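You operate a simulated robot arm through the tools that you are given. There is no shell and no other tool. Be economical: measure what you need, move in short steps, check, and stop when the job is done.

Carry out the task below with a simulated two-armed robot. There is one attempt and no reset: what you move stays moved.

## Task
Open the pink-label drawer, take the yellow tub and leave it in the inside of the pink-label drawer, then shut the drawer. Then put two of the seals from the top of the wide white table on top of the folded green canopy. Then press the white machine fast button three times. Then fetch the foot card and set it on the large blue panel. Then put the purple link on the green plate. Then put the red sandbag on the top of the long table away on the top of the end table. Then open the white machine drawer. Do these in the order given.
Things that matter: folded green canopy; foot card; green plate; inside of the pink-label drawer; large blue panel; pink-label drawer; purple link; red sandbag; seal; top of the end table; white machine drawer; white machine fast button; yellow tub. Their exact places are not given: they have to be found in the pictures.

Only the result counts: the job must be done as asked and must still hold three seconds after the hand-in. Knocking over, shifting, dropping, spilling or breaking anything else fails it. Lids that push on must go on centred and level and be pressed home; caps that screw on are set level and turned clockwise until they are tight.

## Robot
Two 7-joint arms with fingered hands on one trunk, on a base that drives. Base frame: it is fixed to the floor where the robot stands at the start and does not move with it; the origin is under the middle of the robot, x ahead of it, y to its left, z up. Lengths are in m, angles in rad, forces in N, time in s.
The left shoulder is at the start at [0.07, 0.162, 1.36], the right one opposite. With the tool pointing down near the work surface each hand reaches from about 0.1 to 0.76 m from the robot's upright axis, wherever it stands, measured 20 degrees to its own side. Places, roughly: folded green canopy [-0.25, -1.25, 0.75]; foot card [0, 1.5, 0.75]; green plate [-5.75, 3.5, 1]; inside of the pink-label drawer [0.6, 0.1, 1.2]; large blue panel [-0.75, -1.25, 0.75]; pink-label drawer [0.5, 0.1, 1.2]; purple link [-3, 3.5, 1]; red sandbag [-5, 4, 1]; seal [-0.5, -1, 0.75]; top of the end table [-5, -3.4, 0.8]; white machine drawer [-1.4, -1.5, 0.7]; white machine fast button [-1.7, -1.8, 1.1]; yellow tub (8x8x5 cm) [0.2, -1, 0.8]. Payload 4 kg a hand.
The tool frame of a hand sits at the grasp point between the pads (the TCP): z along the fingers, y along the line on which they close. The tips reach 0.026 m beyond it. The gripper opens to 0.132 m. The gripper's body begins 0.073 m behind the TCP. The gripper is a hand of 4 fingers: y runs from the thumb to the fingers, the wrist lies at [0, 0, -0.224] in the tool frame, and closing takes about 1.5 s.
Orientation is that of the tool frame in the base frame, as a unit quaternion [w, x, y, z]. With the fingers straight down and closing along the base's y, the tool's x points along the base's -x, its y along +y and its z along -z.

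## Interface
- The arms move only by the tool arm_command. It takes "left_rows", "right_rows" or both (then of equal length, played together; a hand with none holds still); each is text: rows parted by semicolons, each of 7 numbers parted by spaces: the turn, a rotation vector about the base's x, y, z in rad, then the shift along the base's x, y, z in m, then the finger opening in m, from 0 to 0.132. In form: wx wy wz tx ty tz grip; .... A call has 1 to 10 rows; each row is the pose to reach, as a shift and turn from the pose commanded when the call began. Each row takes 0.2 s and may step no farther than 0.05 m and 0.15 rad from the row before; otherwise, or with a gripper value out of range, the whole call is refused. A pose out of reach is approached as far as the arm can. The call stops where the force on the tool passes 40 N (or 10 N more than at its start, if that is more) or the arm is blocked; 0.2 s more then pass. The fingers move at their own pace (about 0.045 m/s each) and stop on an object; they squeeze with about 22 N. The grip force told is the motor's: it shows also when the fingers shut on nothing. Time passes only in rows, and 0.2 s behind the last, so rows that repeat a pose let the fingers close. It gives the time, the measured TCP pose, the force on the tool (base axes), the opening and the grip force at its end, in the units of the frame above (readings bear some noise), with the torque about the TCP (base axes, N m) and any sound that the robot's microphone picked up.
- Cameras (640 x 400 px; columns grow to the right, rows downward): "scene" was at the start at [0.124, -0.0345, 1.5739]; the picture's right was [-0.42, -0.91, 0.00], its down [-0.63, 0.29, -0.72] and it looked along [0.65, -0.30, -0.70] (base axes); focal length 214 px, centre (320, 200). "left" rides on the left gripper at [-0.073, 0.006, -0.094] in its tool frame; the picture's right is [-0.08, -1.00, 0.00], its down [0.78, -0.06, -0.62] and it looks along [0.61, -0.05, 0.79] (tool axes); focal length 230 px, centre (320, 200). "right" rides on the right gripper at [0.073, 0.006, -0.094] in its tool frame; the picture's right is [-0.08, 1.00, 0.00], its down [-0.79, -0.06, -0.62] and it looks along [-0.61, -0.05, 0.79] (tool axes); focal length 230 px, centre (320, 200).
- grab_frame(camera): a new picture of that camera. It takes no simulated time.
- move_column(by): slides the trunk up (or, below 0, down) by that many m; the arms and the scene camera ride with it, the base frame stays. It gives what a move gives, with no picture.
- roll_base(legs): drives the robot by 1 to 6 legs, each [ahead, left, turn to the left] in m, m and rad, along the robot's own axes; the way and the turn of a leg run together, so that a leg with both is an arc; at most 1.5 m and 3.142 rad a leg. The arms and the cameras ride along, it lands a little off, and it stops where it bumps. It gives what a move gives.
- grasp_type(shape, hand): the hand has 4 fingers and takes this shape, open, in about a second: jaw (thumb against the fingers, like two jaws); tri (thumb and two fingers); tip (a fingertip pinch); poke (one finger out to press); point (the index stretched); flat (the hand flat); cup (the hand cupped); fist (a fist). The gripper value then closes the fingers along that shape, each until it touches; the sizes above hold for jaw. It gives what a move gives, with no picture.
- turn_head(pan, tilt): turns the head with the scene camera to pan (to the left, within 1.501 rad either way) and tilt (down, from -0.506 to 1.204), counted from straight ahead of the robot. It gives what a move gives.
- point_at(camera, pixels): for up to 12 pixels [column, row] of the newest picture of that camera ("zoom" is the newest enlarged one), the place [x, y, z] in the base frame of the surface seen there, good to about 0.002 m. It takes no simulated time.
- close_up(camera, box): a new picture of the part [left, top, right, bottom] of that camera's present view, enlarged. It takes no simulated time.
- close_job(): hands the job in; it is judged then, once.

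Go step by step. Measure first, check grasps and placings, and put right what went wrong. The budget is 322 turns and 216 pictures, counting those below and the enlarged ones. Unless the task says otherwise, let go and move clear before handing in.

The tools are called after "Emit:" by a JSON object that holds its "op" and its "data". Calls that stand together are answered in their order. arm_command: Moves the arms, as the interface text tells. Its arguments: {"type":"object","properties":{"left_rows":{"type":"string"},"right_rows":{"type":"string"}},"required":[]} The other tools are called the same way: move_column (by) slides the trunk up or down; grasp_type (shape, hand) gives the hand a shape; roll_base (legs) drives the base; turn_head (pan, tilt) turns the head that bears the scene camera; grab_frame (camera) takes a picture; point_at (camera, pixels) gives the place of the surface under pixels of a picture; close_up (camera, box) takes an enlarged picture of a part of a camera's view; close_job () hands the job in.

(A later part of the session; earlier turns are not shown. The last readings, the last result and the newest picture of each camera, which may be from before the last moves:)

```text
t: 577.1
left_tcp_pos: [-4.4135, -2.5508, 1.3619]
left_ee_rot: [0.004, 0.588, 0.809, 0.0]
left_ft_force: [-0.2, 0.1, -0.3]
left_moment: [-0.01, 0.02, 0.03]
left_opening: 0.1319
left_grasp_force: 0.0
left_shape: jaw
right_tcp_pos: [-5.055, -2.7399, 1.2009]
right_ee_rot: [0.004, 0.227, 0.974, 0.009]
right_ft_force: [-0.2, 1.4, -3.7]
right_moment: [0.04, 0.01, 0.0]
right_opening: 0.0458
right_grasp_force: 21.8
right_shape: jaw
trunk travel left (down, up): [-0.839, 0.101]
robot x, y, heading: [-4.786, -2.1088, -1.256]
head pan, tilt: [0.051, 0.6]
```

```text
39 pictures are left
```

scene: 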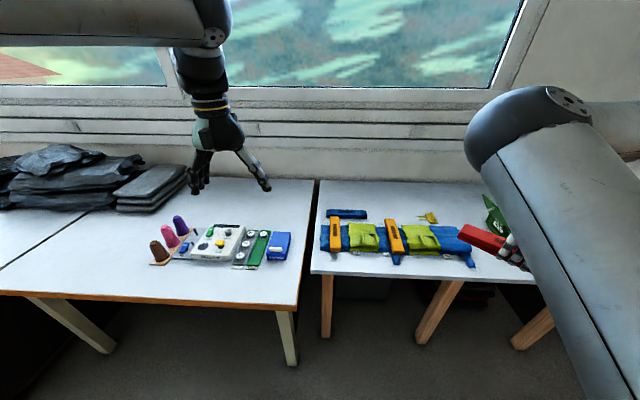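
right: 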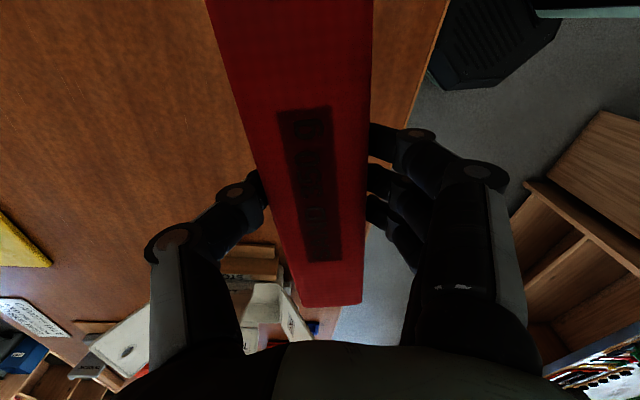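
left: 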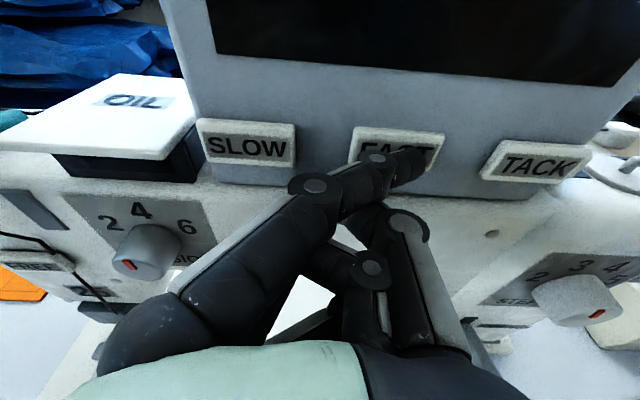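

Emit:
{"op": "grab_frame", "data": {"camera": "right"}}

Emit:
{"op": "point_at", "data": {"camera": "scene", "pixels": [[312, 270], [430, 276], [330, 250], [472, 268], [495, 270], [320, 190], [440, 190], [350, 200], [470, 205], [395, 265], [540, 284], [460, 200]]}}

```text
38 pictures are left
```

right: 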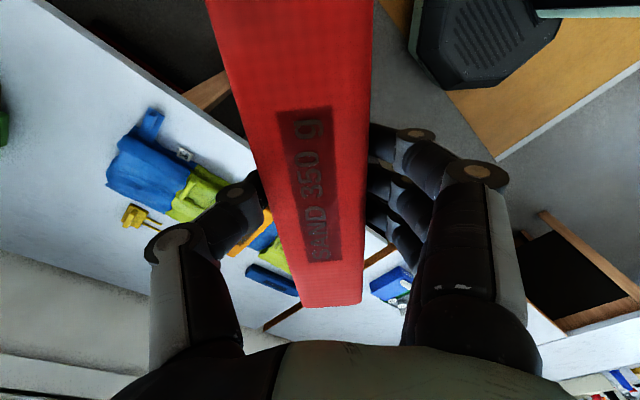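

```text
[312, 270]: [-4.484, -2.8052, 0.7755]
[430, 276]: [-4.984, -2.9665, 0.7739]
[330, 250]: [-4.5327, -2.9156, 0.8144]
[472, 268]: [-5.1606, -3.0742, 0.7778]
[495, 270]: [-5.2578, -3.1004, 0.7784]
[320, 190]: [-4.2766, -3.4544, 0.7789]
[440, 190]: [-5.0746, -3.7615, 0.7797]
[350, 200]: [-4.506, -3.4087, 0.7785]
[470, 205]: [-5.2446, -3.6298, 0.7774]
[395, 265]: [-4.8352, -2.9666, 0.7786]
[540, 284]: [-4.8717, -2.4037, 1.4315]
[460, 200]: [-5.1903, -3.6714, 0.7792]
```

Emit:
{"op": "point_at", "data": {"camera": "right", "pixels": [[60, 100], [85, 170], [40, 200], [20, 100], [110, 80], [3, 130], [110, 165], [60, 60], [10, 30], [100, 230], [50, 150], [20, 230]]}}

```text
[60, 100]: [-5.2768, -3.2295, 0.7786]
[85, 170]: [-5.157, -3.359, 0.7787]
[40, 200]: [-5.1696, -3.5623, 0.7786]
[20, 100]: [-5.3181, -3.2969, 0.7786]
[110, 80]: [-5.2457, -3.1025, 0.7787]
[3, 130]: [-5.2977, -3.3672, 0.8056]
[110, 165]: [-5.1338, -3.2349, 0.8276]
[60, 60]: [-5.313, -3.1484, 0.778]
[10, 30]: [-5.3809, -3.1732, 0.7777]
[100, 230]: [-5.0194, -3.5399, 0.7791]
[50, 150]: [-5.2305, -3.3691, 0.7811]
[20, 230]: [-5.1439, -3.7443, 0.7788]
```

"SAND 350 g" confirms it. Free space lies to the right of the tool belt around (-5.36,-3.2). Shift the base and move there.

Emit:
{"op": "roll_base", "data": {"legs": [[0.2585, -0.533, 0]]}}

Emit:
{"op": "arm_command", "data": {"right_rows": "0 0 0.05 0.02 -0.008 -0.03 0; 0 0 0.1 0.04 -0.016 -0.06 0; 0 0 0.15 0.06 -0.024 -0.09 0; 0 0 0.2 0.08 -0.032 -0.12 0; 0 0 0.25 0.1 -0.04 -0.15 0; 0 0 0.3 0.122 -0.049 -0.18 0; 0 0 0.3 0.122 -0.049 -0.22 0; 0 0 0.3 0.122 -0.049 -0.22 0"}}

Emit:
{"op": "grab_frame", "data": {"camera": "scene"}}

Emit:
{"op": "grab_frame", "data": {"camera": "right"}}

```text
t: 580.5
left_tcp_pos: [-4.8482, -2.9678, 1.3615]
left_ee_rot: [0.005, 0.592, 0.806, -0.001]
left_ft_force: [0.2, -0.5, -0.1]
left_moment: [-0.02, 0.03, -0.02]
left_opening: 0.1321
left_grasp_force: 0.0
left_shape: jaw
right_tcp_pos: [-5.4923, -3.1498, 1.2024]
right_ee_rot: [0.002, 0.232, 0.973, 0.01]
right_ft_force: [0.3, 0.7, -3.0]
right_moment: [-0.02, 0.0, -0.02]
right_opening: 0.0461
right_grasp_force: 21.9
right_shape: jaw
trunk travel left (down, up): [-0.839, 0.101]
robot x, y, heading: [-5.2212, -2.5226, -1.261]
head pan, tilt: [0.051, 0.6]
```

```text
t: 582.3
left_tcp_pos: [-4.848, -2.967, 1.3626]
left_ee_rot: [0.005, 0.592, 0.806, -0.001]
left_ft_force: [-0.5, 0.0, -0.4]
left_moment: [-0.02, 0.02, 0.02]
left_opening: 0.1319
left_grasp_force: 0.0
left_shape: jaw
right_tcp_pos: [-5.3694, -3.1979, 0.9829]
right_ee_rot: [0.001, 0.084, 0.996, 0.009]
right_ft_force: [1.7, 3.3, -0.1]
right_moment: [-0.05, 0.29, -0.16]
right_opening: 0.0461
right_grasp_force: 21.9
right_shape: jaw
trunk travel left (down, up): [-0.839, 0.101]
robot x, y, heading: [-5.2206, -2.5185, -1.262]
head pan, tilt: [0.051, 0.6]
```

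```text
37 pictures are left
```

scene: 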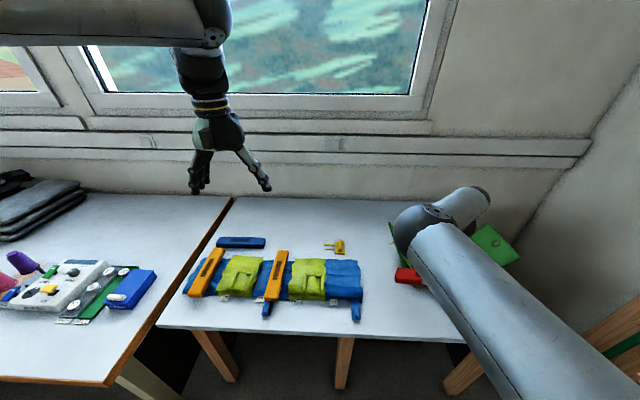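

```text
36 pictures are left
```

right: 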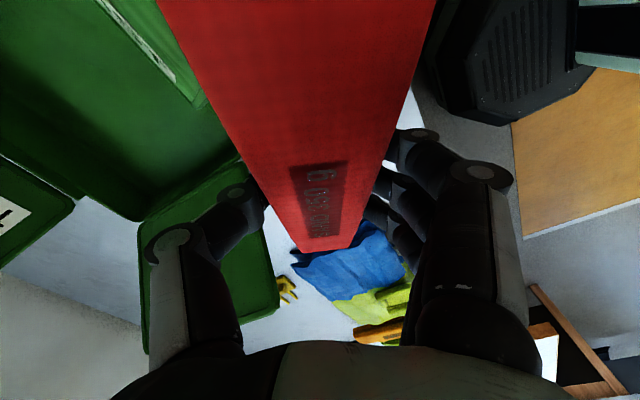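

There's an open green box here and the sandbag touched its flap. Raise straight up at once.

Emit:
{"op": "arm_command", "data": {"right_rows": "0 0 0 0.0 0.0 0.04 0; 0 0 0 0 0 0.08 0; 0 0 0 0 0 0.12 0; 0 0 0 0 0 0.16 0; 0 0 0 0 0 0.2 0; 0 0 0 0.02 0.02 0.22 0; 0 0 0 0.05 0.04 0.23 0"}}

Emit:
{"op": "grab_frame", "data": {"camera": "right"}}

```text
t: 583.9
left_tcp_pos: [-4.8475, -2.9678, 1.3612]
left_ee_rot: [0.004, 0.592, 0.806, -0.001]
left_ft_force: [0.0, 0.1, 0.3]
left_moment: [-0.03, 0.0, 0.01]
left_opening: 0.1318
left_grasp_force: 0.1
left_shape: jaw
right_tcp_pos: [-5.3311, -3.1546, 1.2057]
right_ee_rot: [0.003, 0.095, 0.995, 0.017]
right_ft_force: [-0.7, 1.2, -4.7]
right_moment: [0.02, 0.02, 0.02]
right_opening: 0.0459
right_grasp_force: 22.6
right_shape: jaw
trunk travel left (down, up): [-0.839, 0.101]
robot x, y, heading: [-5.2192, -2.5195, -1.266]
head pan, tilt: [0.051, 0.6]
```

```text
35 pictures are left
```

right: 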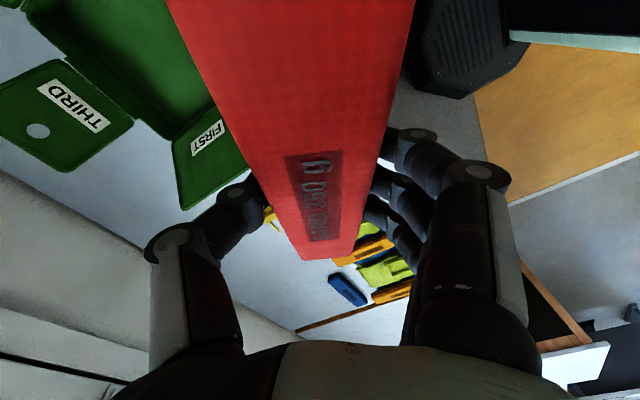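

Emit:
{"op": "point_at", "data": {"camera": "right", "pixels": [[180, 205], [215, 190], [172, 148], [130, 125], [60, 62], [60, 170], [240, 250], [300, 290], [330, 290], [400, 260], [200, 250], [215, 140]]}}

```text
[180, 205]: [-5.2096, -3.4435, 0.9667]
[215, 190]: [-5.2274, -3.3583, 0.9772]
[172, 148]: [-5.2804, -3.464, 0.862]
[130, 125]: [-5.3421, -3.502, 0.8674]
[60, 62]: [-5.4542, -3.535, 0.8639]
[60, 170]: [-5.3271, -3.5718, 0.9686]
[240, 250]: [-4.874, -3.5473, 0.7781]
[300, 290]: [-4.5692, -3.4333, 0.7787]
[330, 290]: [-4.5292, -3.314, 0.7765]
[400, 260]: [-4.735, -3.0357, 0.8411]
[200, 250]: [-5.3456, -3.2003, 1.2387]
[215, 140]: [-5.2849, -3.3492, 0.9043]
```

Emit:
{"op": "point_at", "data": {"camera": "right", "pixels": [[130, 40], [190, 60], [150, 5], [185, 25], [215, 110], [60, 10], [100, 30], [20, 5], [170, 100], [205, 95], [145, 160], [230, 130]]}}

Emit:
{"op": "grab_frame", "data": {"camera": "left"}}

```text
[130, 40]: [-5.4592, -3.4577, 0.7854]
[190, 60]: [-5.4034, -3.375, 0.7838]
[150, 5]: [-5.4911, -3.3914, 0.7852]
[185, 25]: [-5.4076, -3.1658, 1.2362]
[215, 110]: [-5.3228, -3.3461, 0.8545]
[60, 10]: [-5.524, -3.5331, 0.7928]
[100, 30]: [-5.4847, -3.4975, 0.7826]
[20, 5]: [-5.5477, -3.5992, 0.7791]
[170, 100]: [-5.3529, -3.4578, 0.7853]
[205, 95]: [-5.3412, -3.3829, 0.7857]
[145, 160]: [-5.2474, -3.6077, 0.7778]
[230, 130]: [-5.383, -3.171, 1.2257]
```

```text
34 pictures are left
```

left: 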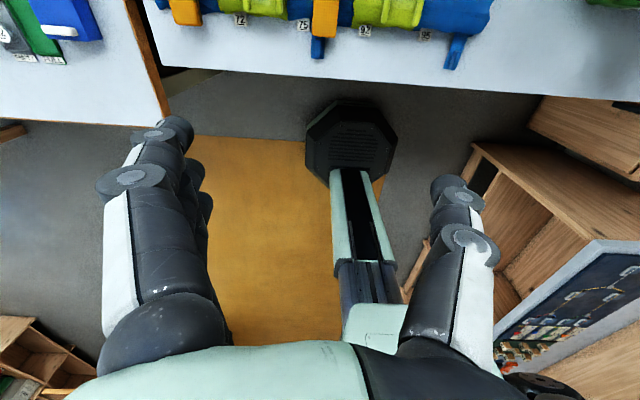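

The green box stands at y < -3.33 with flaps up to z 0.97. I'll lay the sandbag parallel to the front edge, clear of the box: rotate first at safe height.

Emit:
{"op": "arm_command", "data": {"right_rows": "0 0 0.1 0.006 0.006 0 0; 0 0 0.2 0.012 0.012 0 0; 0 0 0.3 0.018 0.018 0 0; 0 0 0.4 0.024 0.024 0 0; 0 0 0.5 0.029 0.03 0 0; 0 0 0.5 0.029 0.03 0 0"}}

Emit:
{"op": "turn_head", "data": {"pan": -0.25, "tilt": 0.85}}

Emit:
{"op": "grab_frame", "data": {"camera": "scene"}}

Emit:
{"op": "grab_frame", "data": {"camera": "right"}}

```text
t: 585.5
left_tcp_pos: [-4.8489, -2.9693, 1.3614]
left_ee_rot: [0.005, 0.593, 0.805, -0.001]
left_ft_force: [0.8, -0.5, -0.7]
left_moment: [-0.01, -0.01, -0.05]
left_opening: 0.132
left_grasp_force: 0.0
left_shape: jaw
right_tcp_pos: [-5.3113, -3.1141, 1.1582]
right_ee_rot: [0.004, -0.145, 0.987, 0.067]
right_ft_force: [-0.3, 0.4, -3.7]
right_moment: [-0.03, 0.01, -0.02]
right_opening: 0.0459
right_grasp_force: 21.5
right_shape: jaw
trunk travel left (down, up): [-0.839, 0.101]
robot x, y, heading: [-5.2196, -2.5213, -1.261]
head pan, tilt: [0.051, 0.6]
stopped in row 6 (right hand): the arm was blocked; the commanded pose is now the measured one
```

```text
t: 586.3
left_tcp_pos: [-4.848, -2.9691, 1.3619]
left_ee_rot: [0.004, 0.592, 0.806, 0.0]
left_ft_force: [0.9, -0.3, -0.1]
left_moment: [0.04, 0.0, 0.01]
left_opening: 0.132
left_grasp_force: 0.2
left_shape: jaw
right_tcp_pos: [-5.311, -3.1144, 1.1597]
right_ee_rot: [0.004, -0.146, 0.987, 0.066]
right_ft_force: [-0.1, -0.4, -2.9]
right_moment: [-0.03, 0.02, 0.0]
right_opening: 0.0461
right_grasp_force: 21.9
right_shape: jaw
trunk travel left (down, up): [-0.839, 0.101]
robot x, y, heading: [-5.2189, -2.5173, -1.266]
head pan, tilt: [-0.25, 0.85]
```

```text
33 pictures are left
```

scene: 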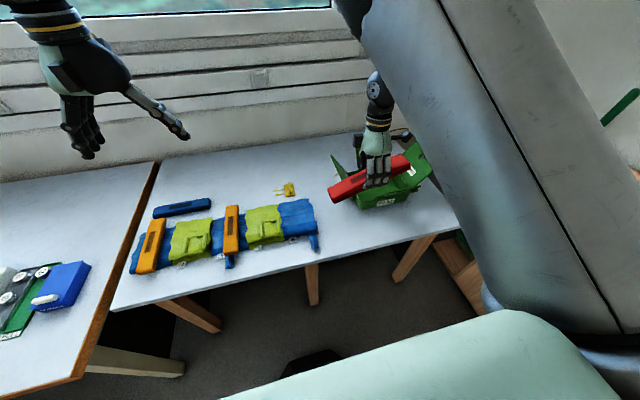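

```text
32 pictures are left
```

right: 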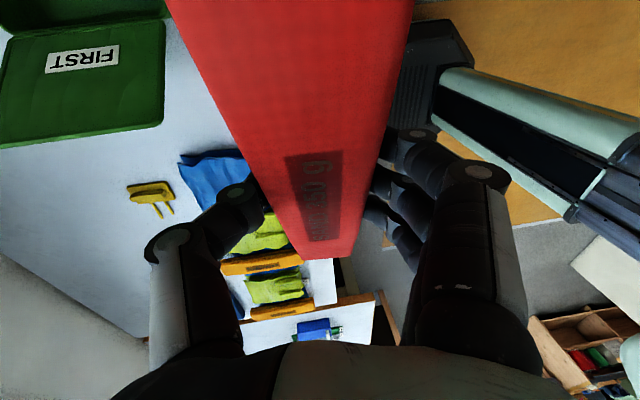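

The wrist is at its limit; turning the base left eases it. Reposition and level.

Emit:
{"op": "roll_base", "data": {"legs": [[-0.109, -0.083, 0.45]]}}

Emit:
{"op": "arm_command", "data": {"right_rows": "-0.016 -0.01 -0.06 -0.02 -0.015 0 0; -0.032 -0.02 -0.12 -0.04 -0.03 0 0; -0.048 -0.03 -0.18 -0.06 -0.045 0 0; -0.064 -0.04 -0.24 -0.085 -0.06 0 0; -0.08 -0.05 -0.3 -0.105 -0.075 0 0; -0.096 -0.06 -0.36 -0.125 -0.09 0 0; -0.112 -0.067 -0.42 -0.148 -0.107 0 0; -0.112 -0.067 -0.42 -0.148 -0.107 0 0"}}

Emit:
{"op": "grab_frame", "data": {"camera": "scene"}}

```text
t: 588.0
left_tcp_pos: [-4.8121, -2.7163, 1.3594]
left_ee_rot: [0.003, 0.398, 0.917, 0.001]
left_ft_force: [-0.1, 0.8, -0.4]
left_moment: [0.02, -0.01, 0.02]
left_opening: 0.1321
left_grasp_force: 0.1
left_shape: jaw
right_tcp_pos: [-5.1655, -3.0476, 1.1597]
right_ee_rot: [-0.01, -0.362, 0.93, 0.066]
right_ft_force: [0.0, 0.4, -4.1]
right_moment: [0.01, 0.05, -0.05]
right_opening: 0.046
right_grasp_force: 22.2
right_shape: jaw
trunk travel left (down, up): [-0.839, 0.101]
robot x, y, heading: [-5.3428, -2.4726, -0.816]
head pan, tilt: [-0.25, 0.85]
```

```text
t: 589.8
left_tcp_pos: [-4.8133, -2.7149, 1.3611]
left_ee_rot: [0.004, 0.398, 0.917, 0.0]
left_ft_force: [0.3, 0.2, 0.4]
left_moment: [0.01, -0.01, 0.03]
left_opening: 0.1318
left_grasp_force: 0.1
left_shape: jaw
right_tcp_pos: [-5.316, -3.1546, 1.1591]
right_ee_rot: [0.015, -0.16, 0.987, 0.002]
right_ft_force: [0.5, 0.1, -3.1]
right_moment: [-0.01, 0.02, -0.01]
right_opening: 0.046
right_grasp_force: 21.8
right_shape: jaw
trunk travel left (down, up): [-0.839, 0.101]
robot x, y, heading: [-5.3404, -2.4745, -0.814]
head pan, tilt: [-0.25, 0.85]
```

```text
31 pictures are left
```

scene: 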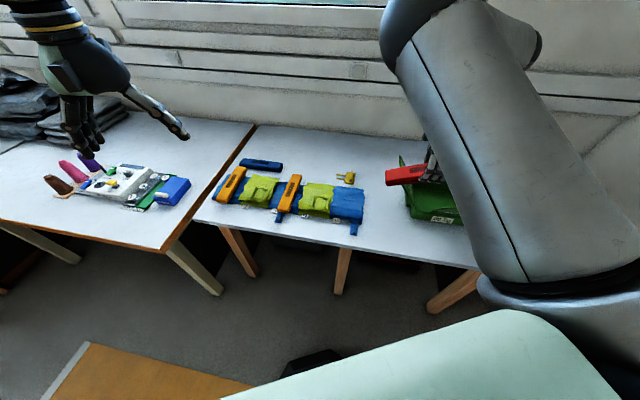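

Emit:
{"op": "close_up", "data": {"camera": "scene", "box": [330, 140, 490, 270]}}

Emit:
{"op": "point_at", "data": {"camera": "scene", "pixels": [[430, 212], [410, 212], [445, 220], [408, 190], [420, 235], [400, 245], [380, 230], [450, 240], [462, 262], [362, 220], [404, 165], [440, 250]]}}

```text
3.08 times, centred on (410, 205) of scene
```

zoom: 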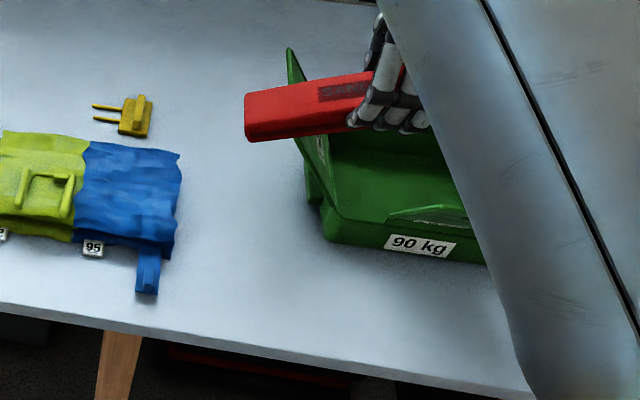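

```text
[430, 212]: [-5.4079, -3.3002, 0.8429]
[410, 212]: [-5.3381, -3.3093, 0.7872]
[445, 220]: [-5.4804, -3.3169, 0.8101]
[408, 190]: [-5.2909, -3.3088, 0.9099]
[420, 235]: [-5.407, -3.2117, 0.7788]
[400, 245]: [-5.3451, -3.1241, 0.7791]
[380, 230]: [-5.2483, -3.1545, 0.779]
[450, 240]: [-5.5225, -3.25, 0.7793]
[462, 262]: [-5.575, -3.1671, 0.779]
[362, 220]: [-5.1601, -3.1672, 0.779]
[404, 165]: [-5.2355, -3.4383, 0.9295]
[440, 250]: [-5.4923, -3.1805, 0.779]
```

The box ("90 kg") has its front wall at y≈-3.30 and the strip before it is free. Lower the sandbag to (-5.35,-3.155).

Emit:
{"op": "arm_command", "data": {"right_rows": "-0.002 0.006 0 -0.007 0 -0.04 0; -0.004 0.012 0 -0.014 0 -0.08 0; -0.006 0.018 0 -0.021 0 -0.12 0; -0.008 0.024 0 -0.028 0 -0.16 0; -0.009 0.029 0 -0.034 0 -0.2 0; -0.009 0.029 0 -0.034 0 -0.24 0; -0.009 0.029 0 -0.034 0 -0.28 0; -0.009 0.029 0 -0.034 0 -0.28 0"}}

Emit:
{"op": "grab_frame", "data": {"camera": "right"}}

```text
t: 591.6
left_tcp_pos: [-4.8151, -2.7146, 1.3617]
left_ee_rot: [0.004, 0.398, 0.917, 0.0]
left_ft_force: [0.3, 0.0, -0.1]
left_moment: [0.01, 0.02, -0.02]
left_opening: 0.1319
left_grasp_force: 0.1
left_shape: jaw
right_tcp_pos: [-5.3492, -3.1513, 0.8813]
right_ee_rot: [0.0, -0.16, 0.987, -0.001]
right_ft_force: [-1.2, 0.3, -3.3]
right_moment: [0.01, 0.03, -0.03]
right_opening: 0.046
right_grasp_force: 22.2
right_shape: jaw
trunk travel left (down, up): [-0.839, 0.101]
robot x, y, heading: [-5.3406, -2.4699, -0.814]
head pan, tilt: [-0.25, 0.85]
```

```text
29 pictures are left
```

right: 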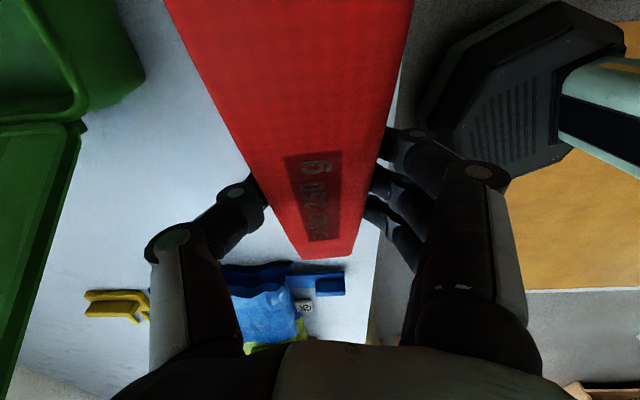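

The bar has pitched in the grip (left end low). I'll lower slowly so the table levels it.

Emit:
{"op": "arm_command", "data": {"right_rows": "0 0 0 0 -0.002 -0.02 0; 0 0 0 0 -0.002 -0.032 0; 0 0 0 0 -0.002 -0.04 0; 0 0 0 0 -0.002 -0.047 0; 0 0 0 0 -0.002 -0.053 0; 0 0 0 0 -0.002 -0.059 0; 0 0 0 0 -0.002 -0.064 0; 0 0 0 0 -0.002 -0.068 0"}}

Emit:
{"op": "grab_frame", "data": {"camera": "right"}}

```text
t: 593.4
left_tcp_pos: [-4.8145, -2.714, 1.3612]
left_ee_rot: [0.005, 0.399, 0.917, 0.001]
left_ft_force: [0.3, -0.1, 0.1]
left_moment: [0.0, 0.01, 0.0]
left_opening: 0.1321
left_grasp_force: 0.0
left_shape: jaw
right_tcp_pos: [-5.3486, -3.1537, 0.8128]
right_ee_rot: [-0.001, -0.161, 0.987, -0.001]
right_ft_force: [-1.9, -1.7, 0.0]
right_moment: [0.14, -0.24, 0.02]
right_opening: 0.0464
right_grasp_force: 21.8
right_shape: jaw
trunk travel left (down, up): [-0.839, 0.101]
robot x, y, heading: [-5.3355, -2.4725, -0.818]
head pan, tilt: [-0.25, 0.85]
```

```text
28 pictures are left
```

right: 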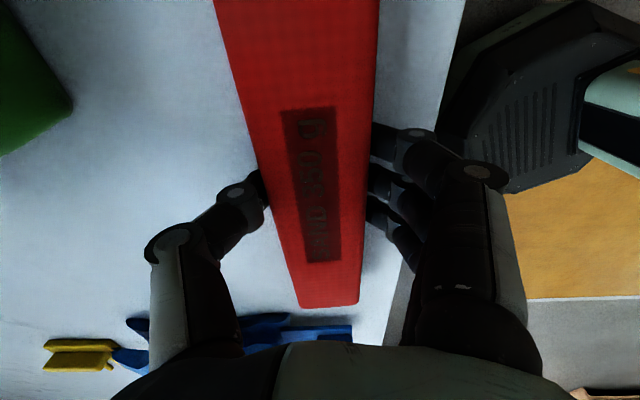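

Now it lies flat. Release (opening modestly) and lift.

Emit:
{"op": "arm_command", "data": {"right_rows": "0 0 0 0 0 0 0.06; 0 0 0 0 0 0 0.08; 0 0 0 0 0 0 0.08; 0 0 0 0 0 0 0.08; 0 0 0 0 0 0.04 0.08; 0 0 0 0 0 0.08 0.08; 0 0 0 0 0 0.12 0.08; 0 0 0 0.01 0.02 0.16 0.08; 0 0 0 0.02 0.05 0.19 0.08; 0 0 0 0.03 0.08 0.22 0.08"}}

Emit:
{"op": "grab_frame", "data": {"camera": "scene"}}

```text
t: 595.6
left_tcp_pos: [-4.8142, -2.7117, 1.3622]
left_ee_rot: [0.005, 0.398, 0.917, 0.0]
left_ft_force: [-0.2, 0.2, -0.7]
left_moment: [-0.03, -0.02, -0.01]
left_opening: 0.132
left_grasp_force: 0.1
left_shape: jaw
right_tcp_pos: [-5.3197, -3.0729, 1.0333]
right_ee_rot: [0.0, -0.16, 0.987, -0.001]
right_ft_force: [-0.5, -0.2, -1.1]
right_moment: [0.01, -0.01, -0.02]
right_opening: 0.0793
right_grasp_force: 0.1
right_shape: jaw
trunk travel left (down, up): [-0.839, 0.101]
robot x, y, heading: [-5.3385, -2.4757, -0.816]
head pan, tilt: [-0.25, 0.85]
```

```text
27 pictures are left
```

scene: 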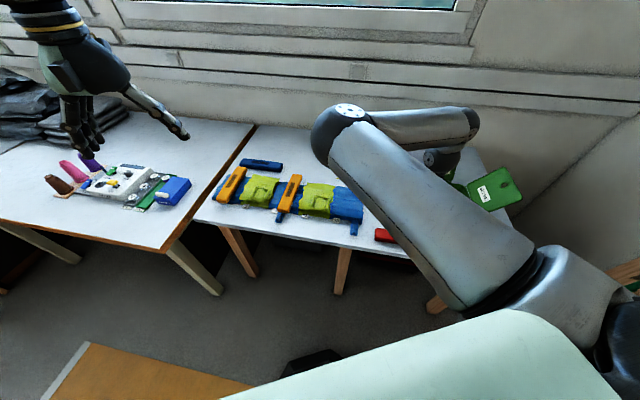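

The sandbag rests on the end table. Raise the arm and drive to the white machine for the drawer.

Emit:
{"op": "arm_command", "data": {"right_rows": "0 0 -0.1 0.01 0.02 0.04 0.1; 0 0 -0.2 0.02 0.04 0.08 0.1; 0 0 -0.3 0.02 0.05 0.12 0.1; 0 0 -0.4 0.02 0.06 0.16 0.1; 0 0 -0.5 0.02 0.06 0.2 0.1; 0 0 -0.6 0.02 0.06 0.24 0.1; 0 0 -0.7 0.02 0.06 0.24 0.1"}}

Emit:
{"op": "roll_base", "data": {"legs": [[-0.053, 0.9286, 0], [0.203, 1.456, 0], [0.779, 1.12, 0], [0, 0, -0.44]]}}

Emit:
{"op": "turn_head", "data": {"pan": 0.35, "tilt": 0.8}}

Emit:
{"op": "grab_frame", "data": {"camera": "scene"}}

```text
t: 596.8
left_tcp_pos: [-4.8125, -2.7127, 1.3612]
left_ee_rot: [0.004, 0.398, 0.917, 0.0]
left_ft_force: [0.1, 0.3, 1.0]
left_moment: [0.0, 0.03, 0.01]
left_opening: 0.1318
left_grasp_force: 0.0
left_shape: jaw
right_tcp_pos: [-5.3323, -2.9892, 1.1465]
right_ee_rot: [-0.056, 0.097, 0.99, 0.084]
right_ft_force: [0.3, -0.3, -0.3]
right_moment: [-0.01, -0.01, 0.01]
right_opening: 0.0996
right_grasp_force: 0.0
right_shape: jaw
trunk travel left (down, up): [-0.839, 0.101]
robot x, y, heading: [-5.3424, -2.4712, -0.815]
head pan, tilt: [-0.25, 0.85]
stopped in row 5 (right hand): the arm was blocked; the commanded pose is now the measured one
```

```text
t: 616.1
left_tcp_pos: [-1.8052, -1.227, 1.3595]
left_ee_rot: [0.005, 0.6, 0.8, -0.001]
left_ft_force: [0.2, -1.2, -0.1]
left_moment: [-0.01, 0.01, -0.01]
left_opening: 0.132
left_grasp_force: 0.1
left_shape: jaw
right_tcp_pos: [-2.3923, -1.2403, 1.1487]
right_ee_rot: [-0.036, 0.323, 0.941, 0.094]
right_ft_force: [-0.4, 0.6, 0.0]
right_moment: [0.0, 0.01, -0.01]
right_opening: 0.0997
right_grasp_force: 0.0
right_shape: jaw
trunk travel left (down, up): [-0.839, 0.101]
robot x, y, heading: [-2.1674, -0.7714, -1.282]
head pan, tilt: [-0.25, 0.85]
```

```text
t: 617.1
left_tcp_pos: [-1.8062, -1.2273, 1.3614]
left_ee_rot: [0.004, 0.6, 0.8, 0.0]
left_ft_force: [0.3, -0.6, -0.7]
left_moment: [-0.04, 0.02, 0.0]
left_opening: 0.1318
left_grasp_force: 0.0
left_shape: jaw
right_tcp_pos: [-2.3927, -1.2395, 1.1481]
right_ee_rot: [-0.034, 0.323, 0.941, 0.095]
right_ft_force: [-1.0, 0.5, -0.4]
right_moment: [0.0, 0.03, -0.02]
right_opening: 0.0997
right_grasp_force: 0.1
right_shape: jaw
trunk travel left (down, up): [-0.839, 0.101]
robot x, y, heading: [-2.1684, -0.7732, -1.28]
head pan, tilt: [0.351, 0.799]
```

```text
26 pictures are left
```

scene: 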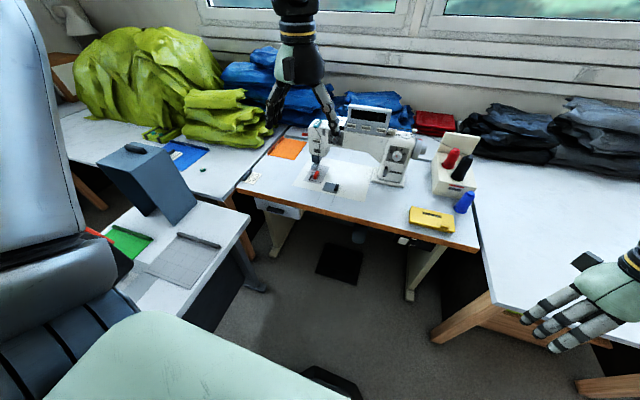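

Emit:
{"op": "close_up", "data": {"camera": "scene", "box": [220, 170, 380, 270]}}

Emit:
{"op": "point_at", "data": {"camera": "zoom", "pixels": [[150, 128], [320, 170], [240, 150], [240, 165], [240, 172], [150, 150], [310, 190], [235, 125], [120, 90], [430, 170], [110, 110], [200, 140]]}}

```text
4.00 times, centred on (300, 220) of scene
```

zoom: 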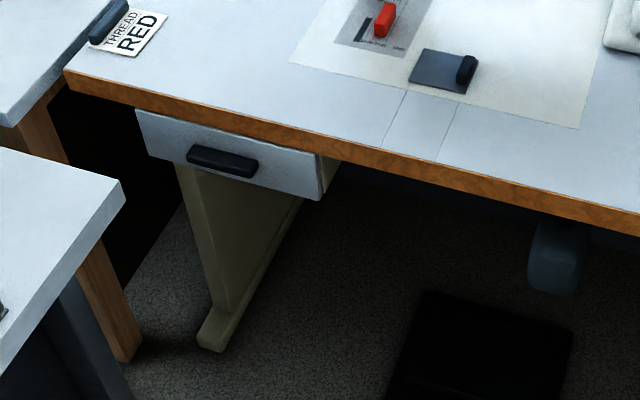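

```text
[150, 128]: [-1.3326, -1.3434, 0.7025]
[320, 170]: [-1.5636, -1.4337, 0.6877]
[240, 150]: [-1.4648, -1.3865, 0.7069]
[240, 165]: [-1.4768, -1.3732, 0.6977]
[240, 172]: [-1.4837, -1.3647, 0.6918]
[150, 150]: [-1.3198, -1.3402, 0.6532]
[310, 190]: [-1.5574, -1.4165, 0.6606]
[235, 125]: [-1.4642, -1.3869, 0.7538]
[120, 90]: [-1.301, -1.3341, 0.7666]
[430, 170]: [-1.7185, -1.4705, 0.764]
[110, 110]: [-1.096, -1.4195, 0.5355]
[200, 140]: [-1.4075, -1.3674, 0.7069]
```

The drawer has a dark bar handle at about (-1.44,-1.365,0.70). First lift the right hand clear, then take a stand slightly right of it.

Emit:
{"op": "arm_command", "data": {"right_rows": "-0.03 0 0 0.008 -0.025 0.02 0.1; -0.06 0 0 0.016 -0.05 0.04 0.1; -0.09 0 0 0.024 -0.075 0.06 0.1; -0.12 0 0 0.032 -0.1 0.09 0.1; -0.15 0 0 0.04 -0.125 0.12 0.1; -0.18 0 0 0.043 -0.14 0.15 0.1; -0.2 0 0 0.043 -0.144 0.18 0.1; -0.2 0 0 0.043 -0.144 0.21 0.1"}}

Emit:
{"op": "roll_base", "data": {"legs": [[0.164, 0.196, 0.28]]}}

```text
t: 619.0
left_tcp_pos: [-1.807, -1.226, 1.3629]
left_ee_rot: [0.004, 0.599, 0.801, -0.001]
left_ft_force: [0.0, 0.5, -0.3]
left_moment: [-0.01, -0.01, 0.01]
left_opening: 0.1319
left_grasp_force: 0.0
left_shape: jaw
right_tcp_pos: [-2.3509, -1.381, 1.3596]
right_ee_rot: [-0.004, 0.324, 0.946, 0.0]
right_ft_force: [0.2, -0.3, 0.3]
right_moment: [0.03, 0.0, 0.02]
right_opening: 0.0997
right_grasp_force: 0.1
right_shape: jaw
trunk travel left (down, up): [-0.839, 0.101]
robot x, y, heading: [-2.1719, -0.7706, -1.282]
head pan, tilt: [0.351, 0.799]
```

```text
t: 620.8
left_tcp_pos: [-1.4539, -1.1805, 1.3623]
left_ee_rot: [0.005, 0.483, 0.876, 0.001]
left_ft_force: [-0.1, 1.0, 0.0]
left_moment: [0.06, -0.02, 0.01]
left_opening: 0.132
left_grasp_force: 0.0
left_shape: jaw
right_tcp_pos: [-1.9342, -1.4815, 1.3586]
right_ee_rot: [-0.002, 0.189, 0.982, 0.0]
right_ft_force: [-0.3, -1.1, -0.5]
right_moment: [-0.04, -0.03, -0.01]
right_opening: 0.0996
right_grasp_force: 0.0
right_shape: jaw
trunk travel left (down, up): [-0.839, 0.101]
robot x, y, heading: [-1.9222, -0.8441, -0.997]
head pan, tilt: [0.351, 0.799]
```

Emit:
{"op": "arm_command", "data": {"left_rows": "-0.1193 0.026 0.0864 -0.004 0 0 0.132; -0.2386 0.052 0.1728 -0.008 0 0 0.132; -0.3579 0.078 0.2592 -0.012 0 0 0.132; -0.4772 0.104 0.3456 -0.016 0 0 0.132; -0.5965 0.13 0.432 -0.02 0 0 0.132; -0.7158 0.156 0.5184 -0.024 0 0 0.132; -0.8351 0.182 0.6048 -0.028 0 0 0.132"}}

Emit:
{"op": "arm_command", "data": {"left_rows": "-0.1193 0.026 0.0864 -0.004 0 0 0.132; -0.2386 0.052 0.1728 -0.008 0 0 0.132; -0.3579 0.078 0.2592 -0.012 0 0 0.132; -0.4772 0.104 0.3456 -0.016 0 0 0.132; -0.5965 0.13 0.432 -0.02 0 0 0.132; -0.7158 0.156 0.5184 -0.024 0 0 0.1; -0.8351 0.182 0.6048 -0.028 0 0 0.08"}}

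Emit:
{"op": "move_column", "data": {"by": -0.3}}

Emit:
{"op": "grab_frame", "data": {"camera": "left"}}

```text
t: 622.4
left_tcp_pos: [-1.4785, -1.1799, 1.3616]
left_ee_rot: [0.12, 0.161, 0.898, -0.392]
left_ft_force: [-0.4, -0.8, 0.6]
left_moment: [0.0, -0.02, -0.02]
left_opening: 0.1318
left_grasp_force: 0.0
left_shape: jaw
right_tcp_pos: [-1.9303, -1.4796, 1.359]
right_ee_rot: [-0.003, 0.189, 0.982, 0.0]
right_ft_force: [0.1, -0.3, 0.9]
right_moment: [-0.02, -0.03, -0.01]
right_opening: 0.0998
right_grasp_force: 0.2
right_shape: jaw
trunk travel left (down, up): [-0.839, 0.101]
robot x, y, heading: [-1.9202, -0.8473, -1.007]
head pan, tilt: [0.351, 0.799]
```

```text
t: 624.2
left_tcp_pos: [-1.4715, -1.2157, 1.3761]
left_ee_rot: [-0.154, 0.279, -0.66, 0.68]
left_ft_force: [-0.1, 0.8, -0.2]
left_moment: [0.01, 0.01, -0.05]
left_opening: 0.0806
left_grasp_force: 0.1
left_shape: jaw
left hand out of reach, approached as far as the arm can: row 3, 4, 5, 6, 7
right_tcp_pos: [-1.9333, -1.4779, 1.3596]
right_ee_rot: [-0.002, 0.19, 0.982, 0.0]
right_ft_force: [-0.5, -0.6, 0.9]
right_moment: [0.03, 0.0, -0.03]
right_opening: 0.0999
right_grasp_force: 0.0
right_shape: jaw
trunk travel left (down, up): [-0.839, 0.101]
robot x, y, heading: [-1.924, -0.8467, -1.0]
head pan, tilt: [0.351, 0.799]
stopped in row 7 (left hand): the arm was blocked; the commanded pose is now the measured one
```

```text
t: 627.2
left_tcp_pos: [-1.4698, -1.2178, 1.0748]
left_ee_rot: [-0.156, 0.28, -0.661, 0.678]
left_ft_force: [0.4, 0.1, -0.4]
left_moment: [0.01, -0.03, 0.02]
left_opening: 0.0804
left_grasp_force: 0.1
left_shape: jaw
right_tcp_pos: [-1.9311, -1.4812, 1.0579]
right_ee_rot: [-0.004, 0.19, 0.982, 0.0]
right_ft_force: [0.4, 0.1, -0.8]
right_moment: [0.02, -0.02, -0.01]
right_opening: 0.0998
right_grasp_force: 0.0
right_shape: jaw
trunk travel left (down, up): [-0.539, 0.401]
robot x, y, heading: [-1.9253, -0.8477, -1.002]
head pan, tilt: [0.351, 0.799]
```

```text
24 pictures are left
```

left: 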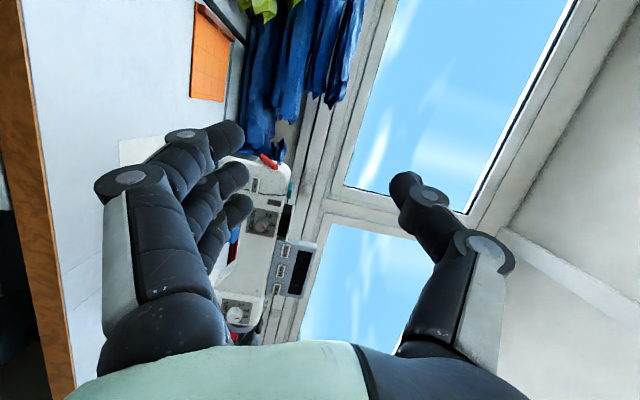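

The hand points level toward the drawer. Check the left elbow's clearance to the neighbouring bench before lowering.

Emit:
{"op": "turn_head", "data": {"pan": 0.8, "tilt": 0.9}}

Emit:
{"op": "grab_frame", "data": {"camera": "scene"}}

```text
t: 628.1
left_tcp_pos: [-1.471, -1.2187, 1.0753]
left_ee_rot: [-0.155, 0.28, -0.662, 0.678]
left_ft_force: [0.7, -0.4, 0.6]
left_moment: [0.01, 0.0, -0.02]
left_opening: 0.0805
left_grasp_force: 0.0
left_shape: jaw
right_tcp_pos: [-1.9318, -1.4807, 1.0579]
right_ee_rot: [-0.003, 0.189, 0.982, -0.001]
right_ft_force: [-0.2, -0.1, 0.4]
right_moment: [0.0, 0.01, 0.0]
right_opening: 0.0999
right_grasp_force: 0.0
right_shape: jaw
trunk travel left (down, up): [-0.539, 0.401]
robot x, y, heading: [-1.9206, -0.8498, -1.0]
head pan, tilt: [0.799, 0.901]
```

```text
23 pictures are left
```

scene: 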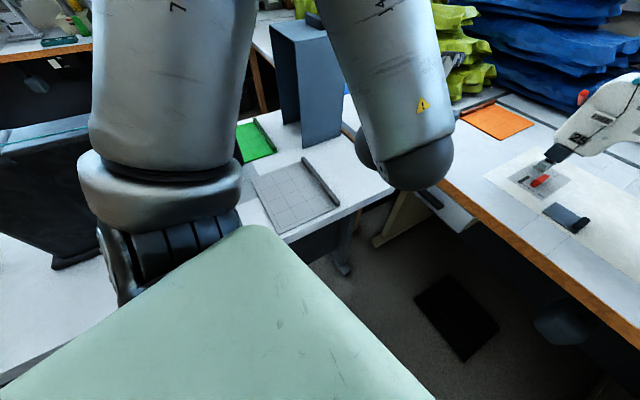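

Emit:
{"op": "point_at", "data": {"camera": "scene", "pixels": [[392, 192], [345, 225], [440, 195], [470, 225], [430, 200], [300, 130], [410, 155], [250, 110]]}}

Emit:
{"op": "close_up", "data": {"camera": "scene", "box": [380, 150, 520, 250]}}

```text
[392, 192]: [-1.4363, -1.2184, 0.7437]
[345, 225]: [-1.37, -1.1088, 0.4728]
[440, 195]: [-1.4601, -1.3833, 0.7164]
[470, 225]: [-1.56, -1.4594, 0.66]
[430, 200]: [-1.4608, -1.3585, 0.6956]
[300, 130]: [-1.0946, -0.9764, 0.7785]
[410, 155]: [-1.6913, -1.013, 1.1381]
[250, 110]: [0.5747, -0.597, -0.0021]
```

```text
4.00 times, centred on (450, 200) of scene
```

zoom: 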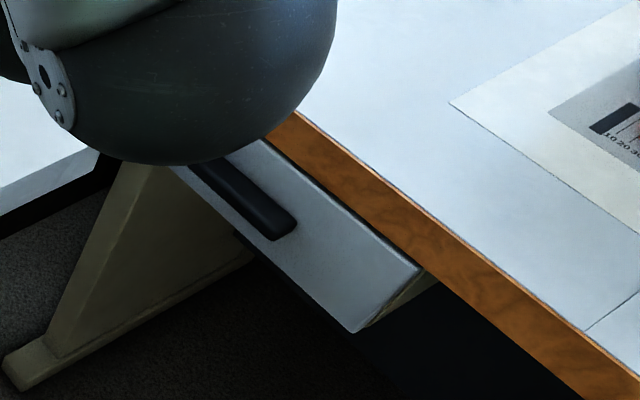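

The handle centre is about (-1.456,-1.365,0.696); the bench corner (-1.436,-1.218) leaves 10 cm beside the hand's line. Move slightly away, lower the trunk 0.2 m, then view.

Emit:
{"op": "arm_command", "data": {"left_rows": "0 0 0 -0.04 -0.005 0 0.08; 0 0 0 -0.075 -0.01 0 0.08; 0 0 0 -0.075 -0.01 -0.04 0.08; 0 0 0 -0.075 -0.01 -0.08 0.08"}}

Emit:
{"op": "move_column", "data": {"by": -0.2}}

Emit:
{"op": "grab_frame", "data": {"camera": "left"}}

```text
t: 629.1
left_tcp_pos: [-1.5156, -1.2396, 1.048]
left_ee_rot: [-0.135, 0.316, -0.642, 0.685]
left_ft_force: [-0.3, 0.6, 0.0]
left_moment: [0.01, 0.02, -0.01]
left_opening: 0.0802
left_grasp_force: 0.0
left_shape: jaw
left hand out of reach, approached as far as the arm can: row 1, 2, 3, 4
right_tcp_pos: [-1.9304, -1.4809, 1.0581]
right_ee_rot: [-0.003, 0.189, 0.982, 0.001]
right_ft_force: [-0.3, -0.4, 1.2]
right_moment: [-0.01, 0.0, 0.0]
right_opening: 0.0998
right_grasp_force: 0.0
right_shape: jaw
trunk travel left (down, up): [-0.539, 0.401]
robot x, y, heading: [-1.9266, -0.8466, -1.002]
head pan, tilt: [0.799, 0.901]
```

```text
t: 631.3
left_tcp_pos: [-1.5124, -1.2369, 0.8417]
left_ee_rot: [-0.139, 0.32, -0.646, 0.679]
left_ft_force: [-0.2, 1.5, -0.5]
left_moment: [0.02, 0.01, 0.0]
left_opening: 0.0807
left_grasp_force: 0.0
left_shape: jaw
right_tcp_pos: [-1.9323, -1.4811, 0.8591]
right_ee_rot: [-0.003, 0.189, 0.982, 0.0]
right_ft_force: [-0.2, 1.7, 0.0]
right_moment: [0.02, 0.01, 0.0]
right_opening: 0.0998
right_grasp_force: 0.0
right_shape: jaw
trunk travel left (down, up): [-0.339, 0.601]
robot x, y, heading: [-1.9249, -0.844, -1.0]
head pan, tilt: [0.799, 0.901]
```

```text
21 pictures are left
```

left: 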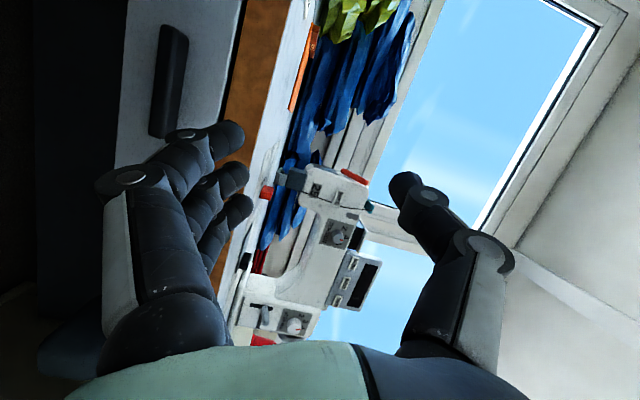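

Emit:
{"op": "point_at", "data": {"camera": "left", "pixels": [[170, 80], [175, 30], [160, 130], [155, 90], [185, 90], [140, 90], [205, 60], [172, 60]]}}

Emit:
{"op": "roll_base", "data": {"legs": [[-0.1, 0, 0]]}}

Emit:
{"op": "arm_command", "data": {"left_rows": "0 0 0 0.01 -0.01 -0.04 0.08; 0 0 0 0.02 -0.02 -0.08 0.08; 0 0 0 0.03 -0.035 -0.115 0.08; 0 0 0 0.04 -0.05 -0.145 0.08; 0 0 0 0.04 -0.05 -0.145 0.08"}}

```text
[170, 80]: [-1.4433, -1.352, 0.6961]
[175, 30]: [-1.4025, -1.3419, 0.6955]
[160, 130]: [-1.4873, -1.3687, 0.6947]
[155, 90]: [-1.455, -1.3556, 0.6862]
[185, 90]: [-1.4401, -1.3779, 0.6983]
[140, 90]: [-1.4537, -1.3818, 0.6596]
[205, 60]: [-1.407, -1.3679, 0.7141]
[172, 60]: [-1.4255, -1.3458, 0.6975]
```

```text
t: 632.4
left_tcp_pos: [-1.5641, -1.1513, 0.8401]
left_ee_rot: [-0.139, 0.321, -0.646, 0.678]
left_ft_force: [0.5, 0.1, 0.4]
left_moment: [0.04, 0.01, 0.02]
left_opening: 0.0802
left_grasp_force: 0.0
left_shape: jaw
right_tcp_pos: [-1.9841, -1.3964, 0.8596]
right_ee_rot: [-0.003, 0.189, 0.982, -0.001]
right_ft_force: [0.1, 0.9, -0.3]
right_moment: [0.0, -0.02, 0.0]
right_opening: 0.0997
right_grasp_force: 0.1
right_shape: jaw
trunk travel left (down, up): [-0.339, 0.601]
robot x, y, heading: [-1.979, -0.7613, -0.998]
head pan, tilt: [0.799, 0.901]
```

```text
t: 633.8
left_tcp_pos: [-1.5468, -1.2171, 0.7849]
left_ee_rot: [-0.132, 0.368, -0.629, 0.671]
left_ft_force: [0.1, 0.2, -0.1]
left_moment: [0.02, 0.05, 0.02]
left_opening: 0.0805
left_grasp_force: 0.0
left_shape: jaw
left hand out of reach, approached as far as the arm can: row 1, 2, 3, 4, 5
right_tcp_pos: [-1.9824, -1.3973, 0.859]
right_ee_rot: [-0.003, 0.189, 0.982, -0.001]
right_ft_force: [0.2, 0.7, 0.6]
right_moment: [0.04, 0.0, -0.03]
right_opening: 0.0996
right_grasp_force: 0.1
right_shape: jaw
trunk travel left (down, up): [-0.339, 0.601]
robot x, y, heading: [-1.9763, -0.7662, -1.0]
head pan, tilt: [0.799, 0.901]
stopped in row 5 (left hand): the arm was blocked; the commanded pose is now the measured one
```

The handle's front centre is (-1.445,-1.355,0.696). I'll lower the trunk 9 cm so the arm keeps the same comfortable geometry as at the pink drawer, then correct the roll.

Emit:
{"op": "move_column", "data": {"by": -0.09}}

Emit:
{"op": "arm_command", "data": {"left_rows": "0.04 -0.045 -0.004 0.005 -0.006 0 0.08; 0.08 -0.09 -0.008 0.01 -0.012 0 0.08; 0.12 -0.135 -0.012 0.015 -0.018 0 0.08; 0.16 -0.18 -0.015 0.02 -0.024 0 0.08; 0.2 -0.22 -0.018 0.025 -0.03 0 0.08; 0.2 -0.22 -0.018 0.025 -0.03 0 0.08"}}

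Emit:
{"op": "grab_frame", "data": {"camera": "left"}}

```text
t: 635.1
left_tcp_pos: [-1.5461, -1.2157, 0.6968]
left_ee_rot: [-0.133, 0.366, -0.63, 0.672]
left_ft_force: [0.9, -0.3, -0.2]
left_moment: [-0.02, 0.0, -0.01]
left_opening: 0.0801
left_grasp_force: 0.0
left_shape: jaw
right_tcp_pos: [-1.983, -1.3977, 0.7693]
right_ee_rot: [-0.003, 0.19, 0.982, -0.001]
right_ft_force: [0.5, -0.6, 0.5]
right_moment: [-0.06, 0.05, 0.01]
right_opening: 0.0997
right_grasp_force: 0.1
right_shape: jaw
trunk travel left (down, up): [-0.249, 0.691]
robot x, y, heading: [-1.9748, -0.7623, -1.002]
head pan, tilt: [0.799, 0.901]
```

```text
t: 636.5
left_tcp_pos: [-1.5242, -1.2473, 0.695]
left_ee_rot: [0.231, -0.268, 0.679, -0.643]
left_ft_force: [1.0, -1.3, -0.1]
left_moment: [0.01, 0.01, 0.01]
left_opening: 0.0807
left_grasp_force: 0.0
left_shape: jaw
right_tcp_pos: [-1.9828, -1.3977, 0.7693]
right_ee_rot: [-0.003, 0.19, 0.982, 0.0]
right_ft_force: [0.2, 0.5, -0.4]
right_moment: [0.01, 0.0, 0.02]
right_opening: 0.0998
right_grasp_force: 0.1
right_shape: jaw
trunk travel left (down, up): [-0.249, 0.691]
robot x, y, heading: [-1.9775, -0.7612, -0.997]
head pan, tilt: [0.799, 0.901]
```

```text
20 pictures are left
```

left: 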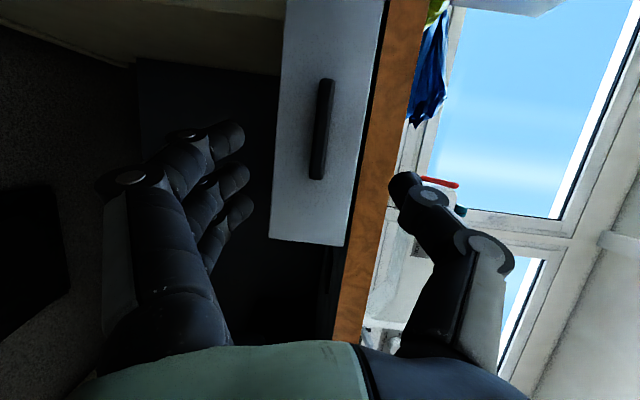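

Level and aligned. Advance to the handle and close.

Emit:
{"op": "arm_command", "data": {"left_rows": "0 0 -0.03 0.02 -0.028 0 0.06; 0 0 -0.06 0.04 -0.055 0 0.06; 0 0 -0.08 0.06 -0.083 0 0.06; 0 0 -0.1 0.075 -0.104 0 0.06; 0 0 -0.1 0.075 -0.104 0 0.06"}}

Emit:
{"op": "grab_frame", "data": {"camera": "left"}}

```text
t: 637.7
left_tcp_pos: [-1.4485, -1.3503, 0.6938]
left_ee_rot: [0.198, -0.234, 0.692, -0.654]
left_ft_force: [-9.2, 18.3, 0.3]
left_moment: [0.74, 0.39, -0.55]
left_opening: 0.0611
left_grasp_force: 0.0
left_shape: jaw
right_tcp_pos: [-1.9833, -1.3961, 0.7682]
right_ee_rot: [-0.002, 0.188, 0.982, -0.001]
right_ft_force: [-0.5, -0.1, 0.0]
right_moment: [-0.01, -0.01, 0.0]
right_opening: 0.0998
right_grasp_force: 0.0
right_shape: jaw
trunk travel left (down, up): [-0.249, 0.691]
robot x, y, heading: [-1.9766, -0.7647, -0.997]
head pan, tilt: [0.799, 0.901]
```

```text
19 pictures are left
```

left: 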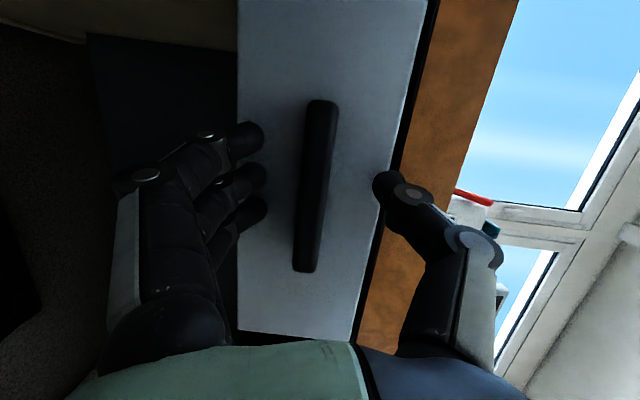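

Fingertips touch the face; ease back 4 mm and close on the bar.

Emit:
{"op": "arm_command", "data": {"left_rows": "0 0 0 -0.002 0.004 0.001 0.06; 0 0 0 -0.002 0.004 0.001 0.04; 0 0 0 -0.002 0.004 0.001 0.02; 0 0 0 -0.002 0.004 0.001 0; 0 0 0 -0.002 0.004 0.001 0; 0 0 0 -0.002 0.004 0.001 0; 0 0 0 -0.002 0.004 0.001 0"}}

Emit:
{"op": "grab_frame", "data": {"camera": "left"}}

```text
t: 639.3
left_tcp_pos: [-1.4499, -1.3481, 0.6969]
left_ee_rot: [0.198, -0.235, 0.69, -0.655]
left_ft_force: [3.9, 0.0, 2.3]
left_moment: [-0.1, 0.07, 0.04]
left_opening: 0.0122
left_grasp_force: 22.1
left_shape: jaw
right_tcp_pos: [-1.9833, -1.3968, 0.769]
right_ee_rot: [-0.003, 0.189, 0.982, 0.0]
right_ft_force: [0.1, 0.2, -0.3]
right_moment: [0.01, 0.02, 0.03]
right_opening: 0.0998
right_grasp_force: 0.1
right_shape: jaw
trunk travel left (down, up): [-0.249, 0.691]
robot x, y, heading: [-1.9767, -0.7607, -0.999]
head pan, tilt: [0.799, 0.901]
```

```text
18 pictures are left
```

left: 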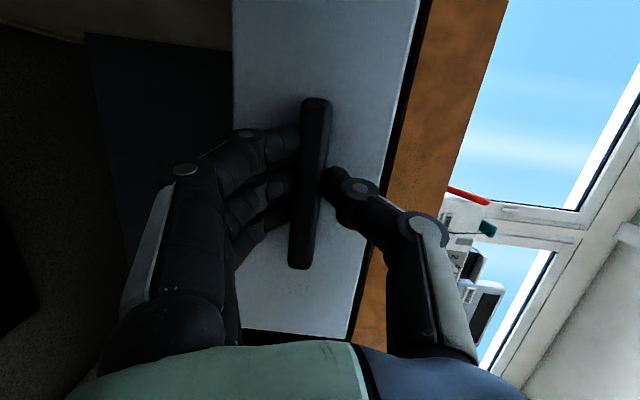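

Gripped on the bar (0.012). Pull out 12 cm by driving along the drawer's axis.

Emit:
{"op": "roll_base", "data": {"legs": [[-0.116, 0.03, 0]]}}

Emit:
{"op": "turn_head", "data": {"pan": 0.75, "tilt": 0.75}}

Emit:
{"op": "grab_frame", "data": {"camera": "scene"}}

```text
t: 640.5
left_tcp_pos: [-1.4872, -1.2334, 0.6962]
left_ee_rot: [0.199, -0.234, 0.691, -0.655]
left_ft_force: [7.3, 1.3, 4.7]
left_moment: [-0.14, 0.0, 0.1]
left_opening: 0.0111
left_grasp_force: 21.7
left_shape: jaw
right_tcp_pos: [-2.0212, -1.2825, 0.7693]
right_ee_rot: [-0.003, 0.188, 0.982, 0.0]
right_ft_force: [0.0, 0.9, 0.6]
right_moment: [0.03, 0.01, 0.02]
right_opening: 0.0999
right_grasp_force: 0.1
right_shape: jaw
trunk travel left (down, up): [-0.249, 0.691]
robot x, y, heading: [-2.0131, -0.6465, -0.998]
head pan, tilt: [0.799, 0.901]
```

```text
t: 641.2
left_tcp_pos: [-1.4872, -1.234, 0.6971]
left_ee_rot: [0.198, -0.234, 0.691, -0.655]
left_ft_force: [2.4, 0.6, 2.7]
left_moment: [-0.12, 0.06, 0.1]
left_opening: 0.0111
left_grasp_force: 22.4
left_shape: jaw
right_tcp_pos: [-2.0201, -1.2837, 0.7685]
right_ee_rot: [-0.003, 0.19, 0.982, -0.001]
right_ft_force: [0.3, -0.1, -0.4]
right_moment: [-0.06, 0.01, 0.0]
right_opening: 0.0998
right_grasp_force: 0.1
right_shape: jaw
trunk travel left (down, up): [-0.249, 0.691]
robot x, y, heading: [-2.0147, -0.6532, -1.001]
head pan, tilt: [0.75, 0.75]
```

```text
17 pictures are left
```

scene: 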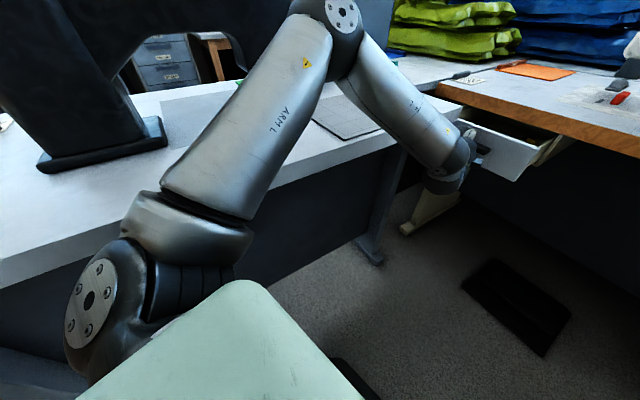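

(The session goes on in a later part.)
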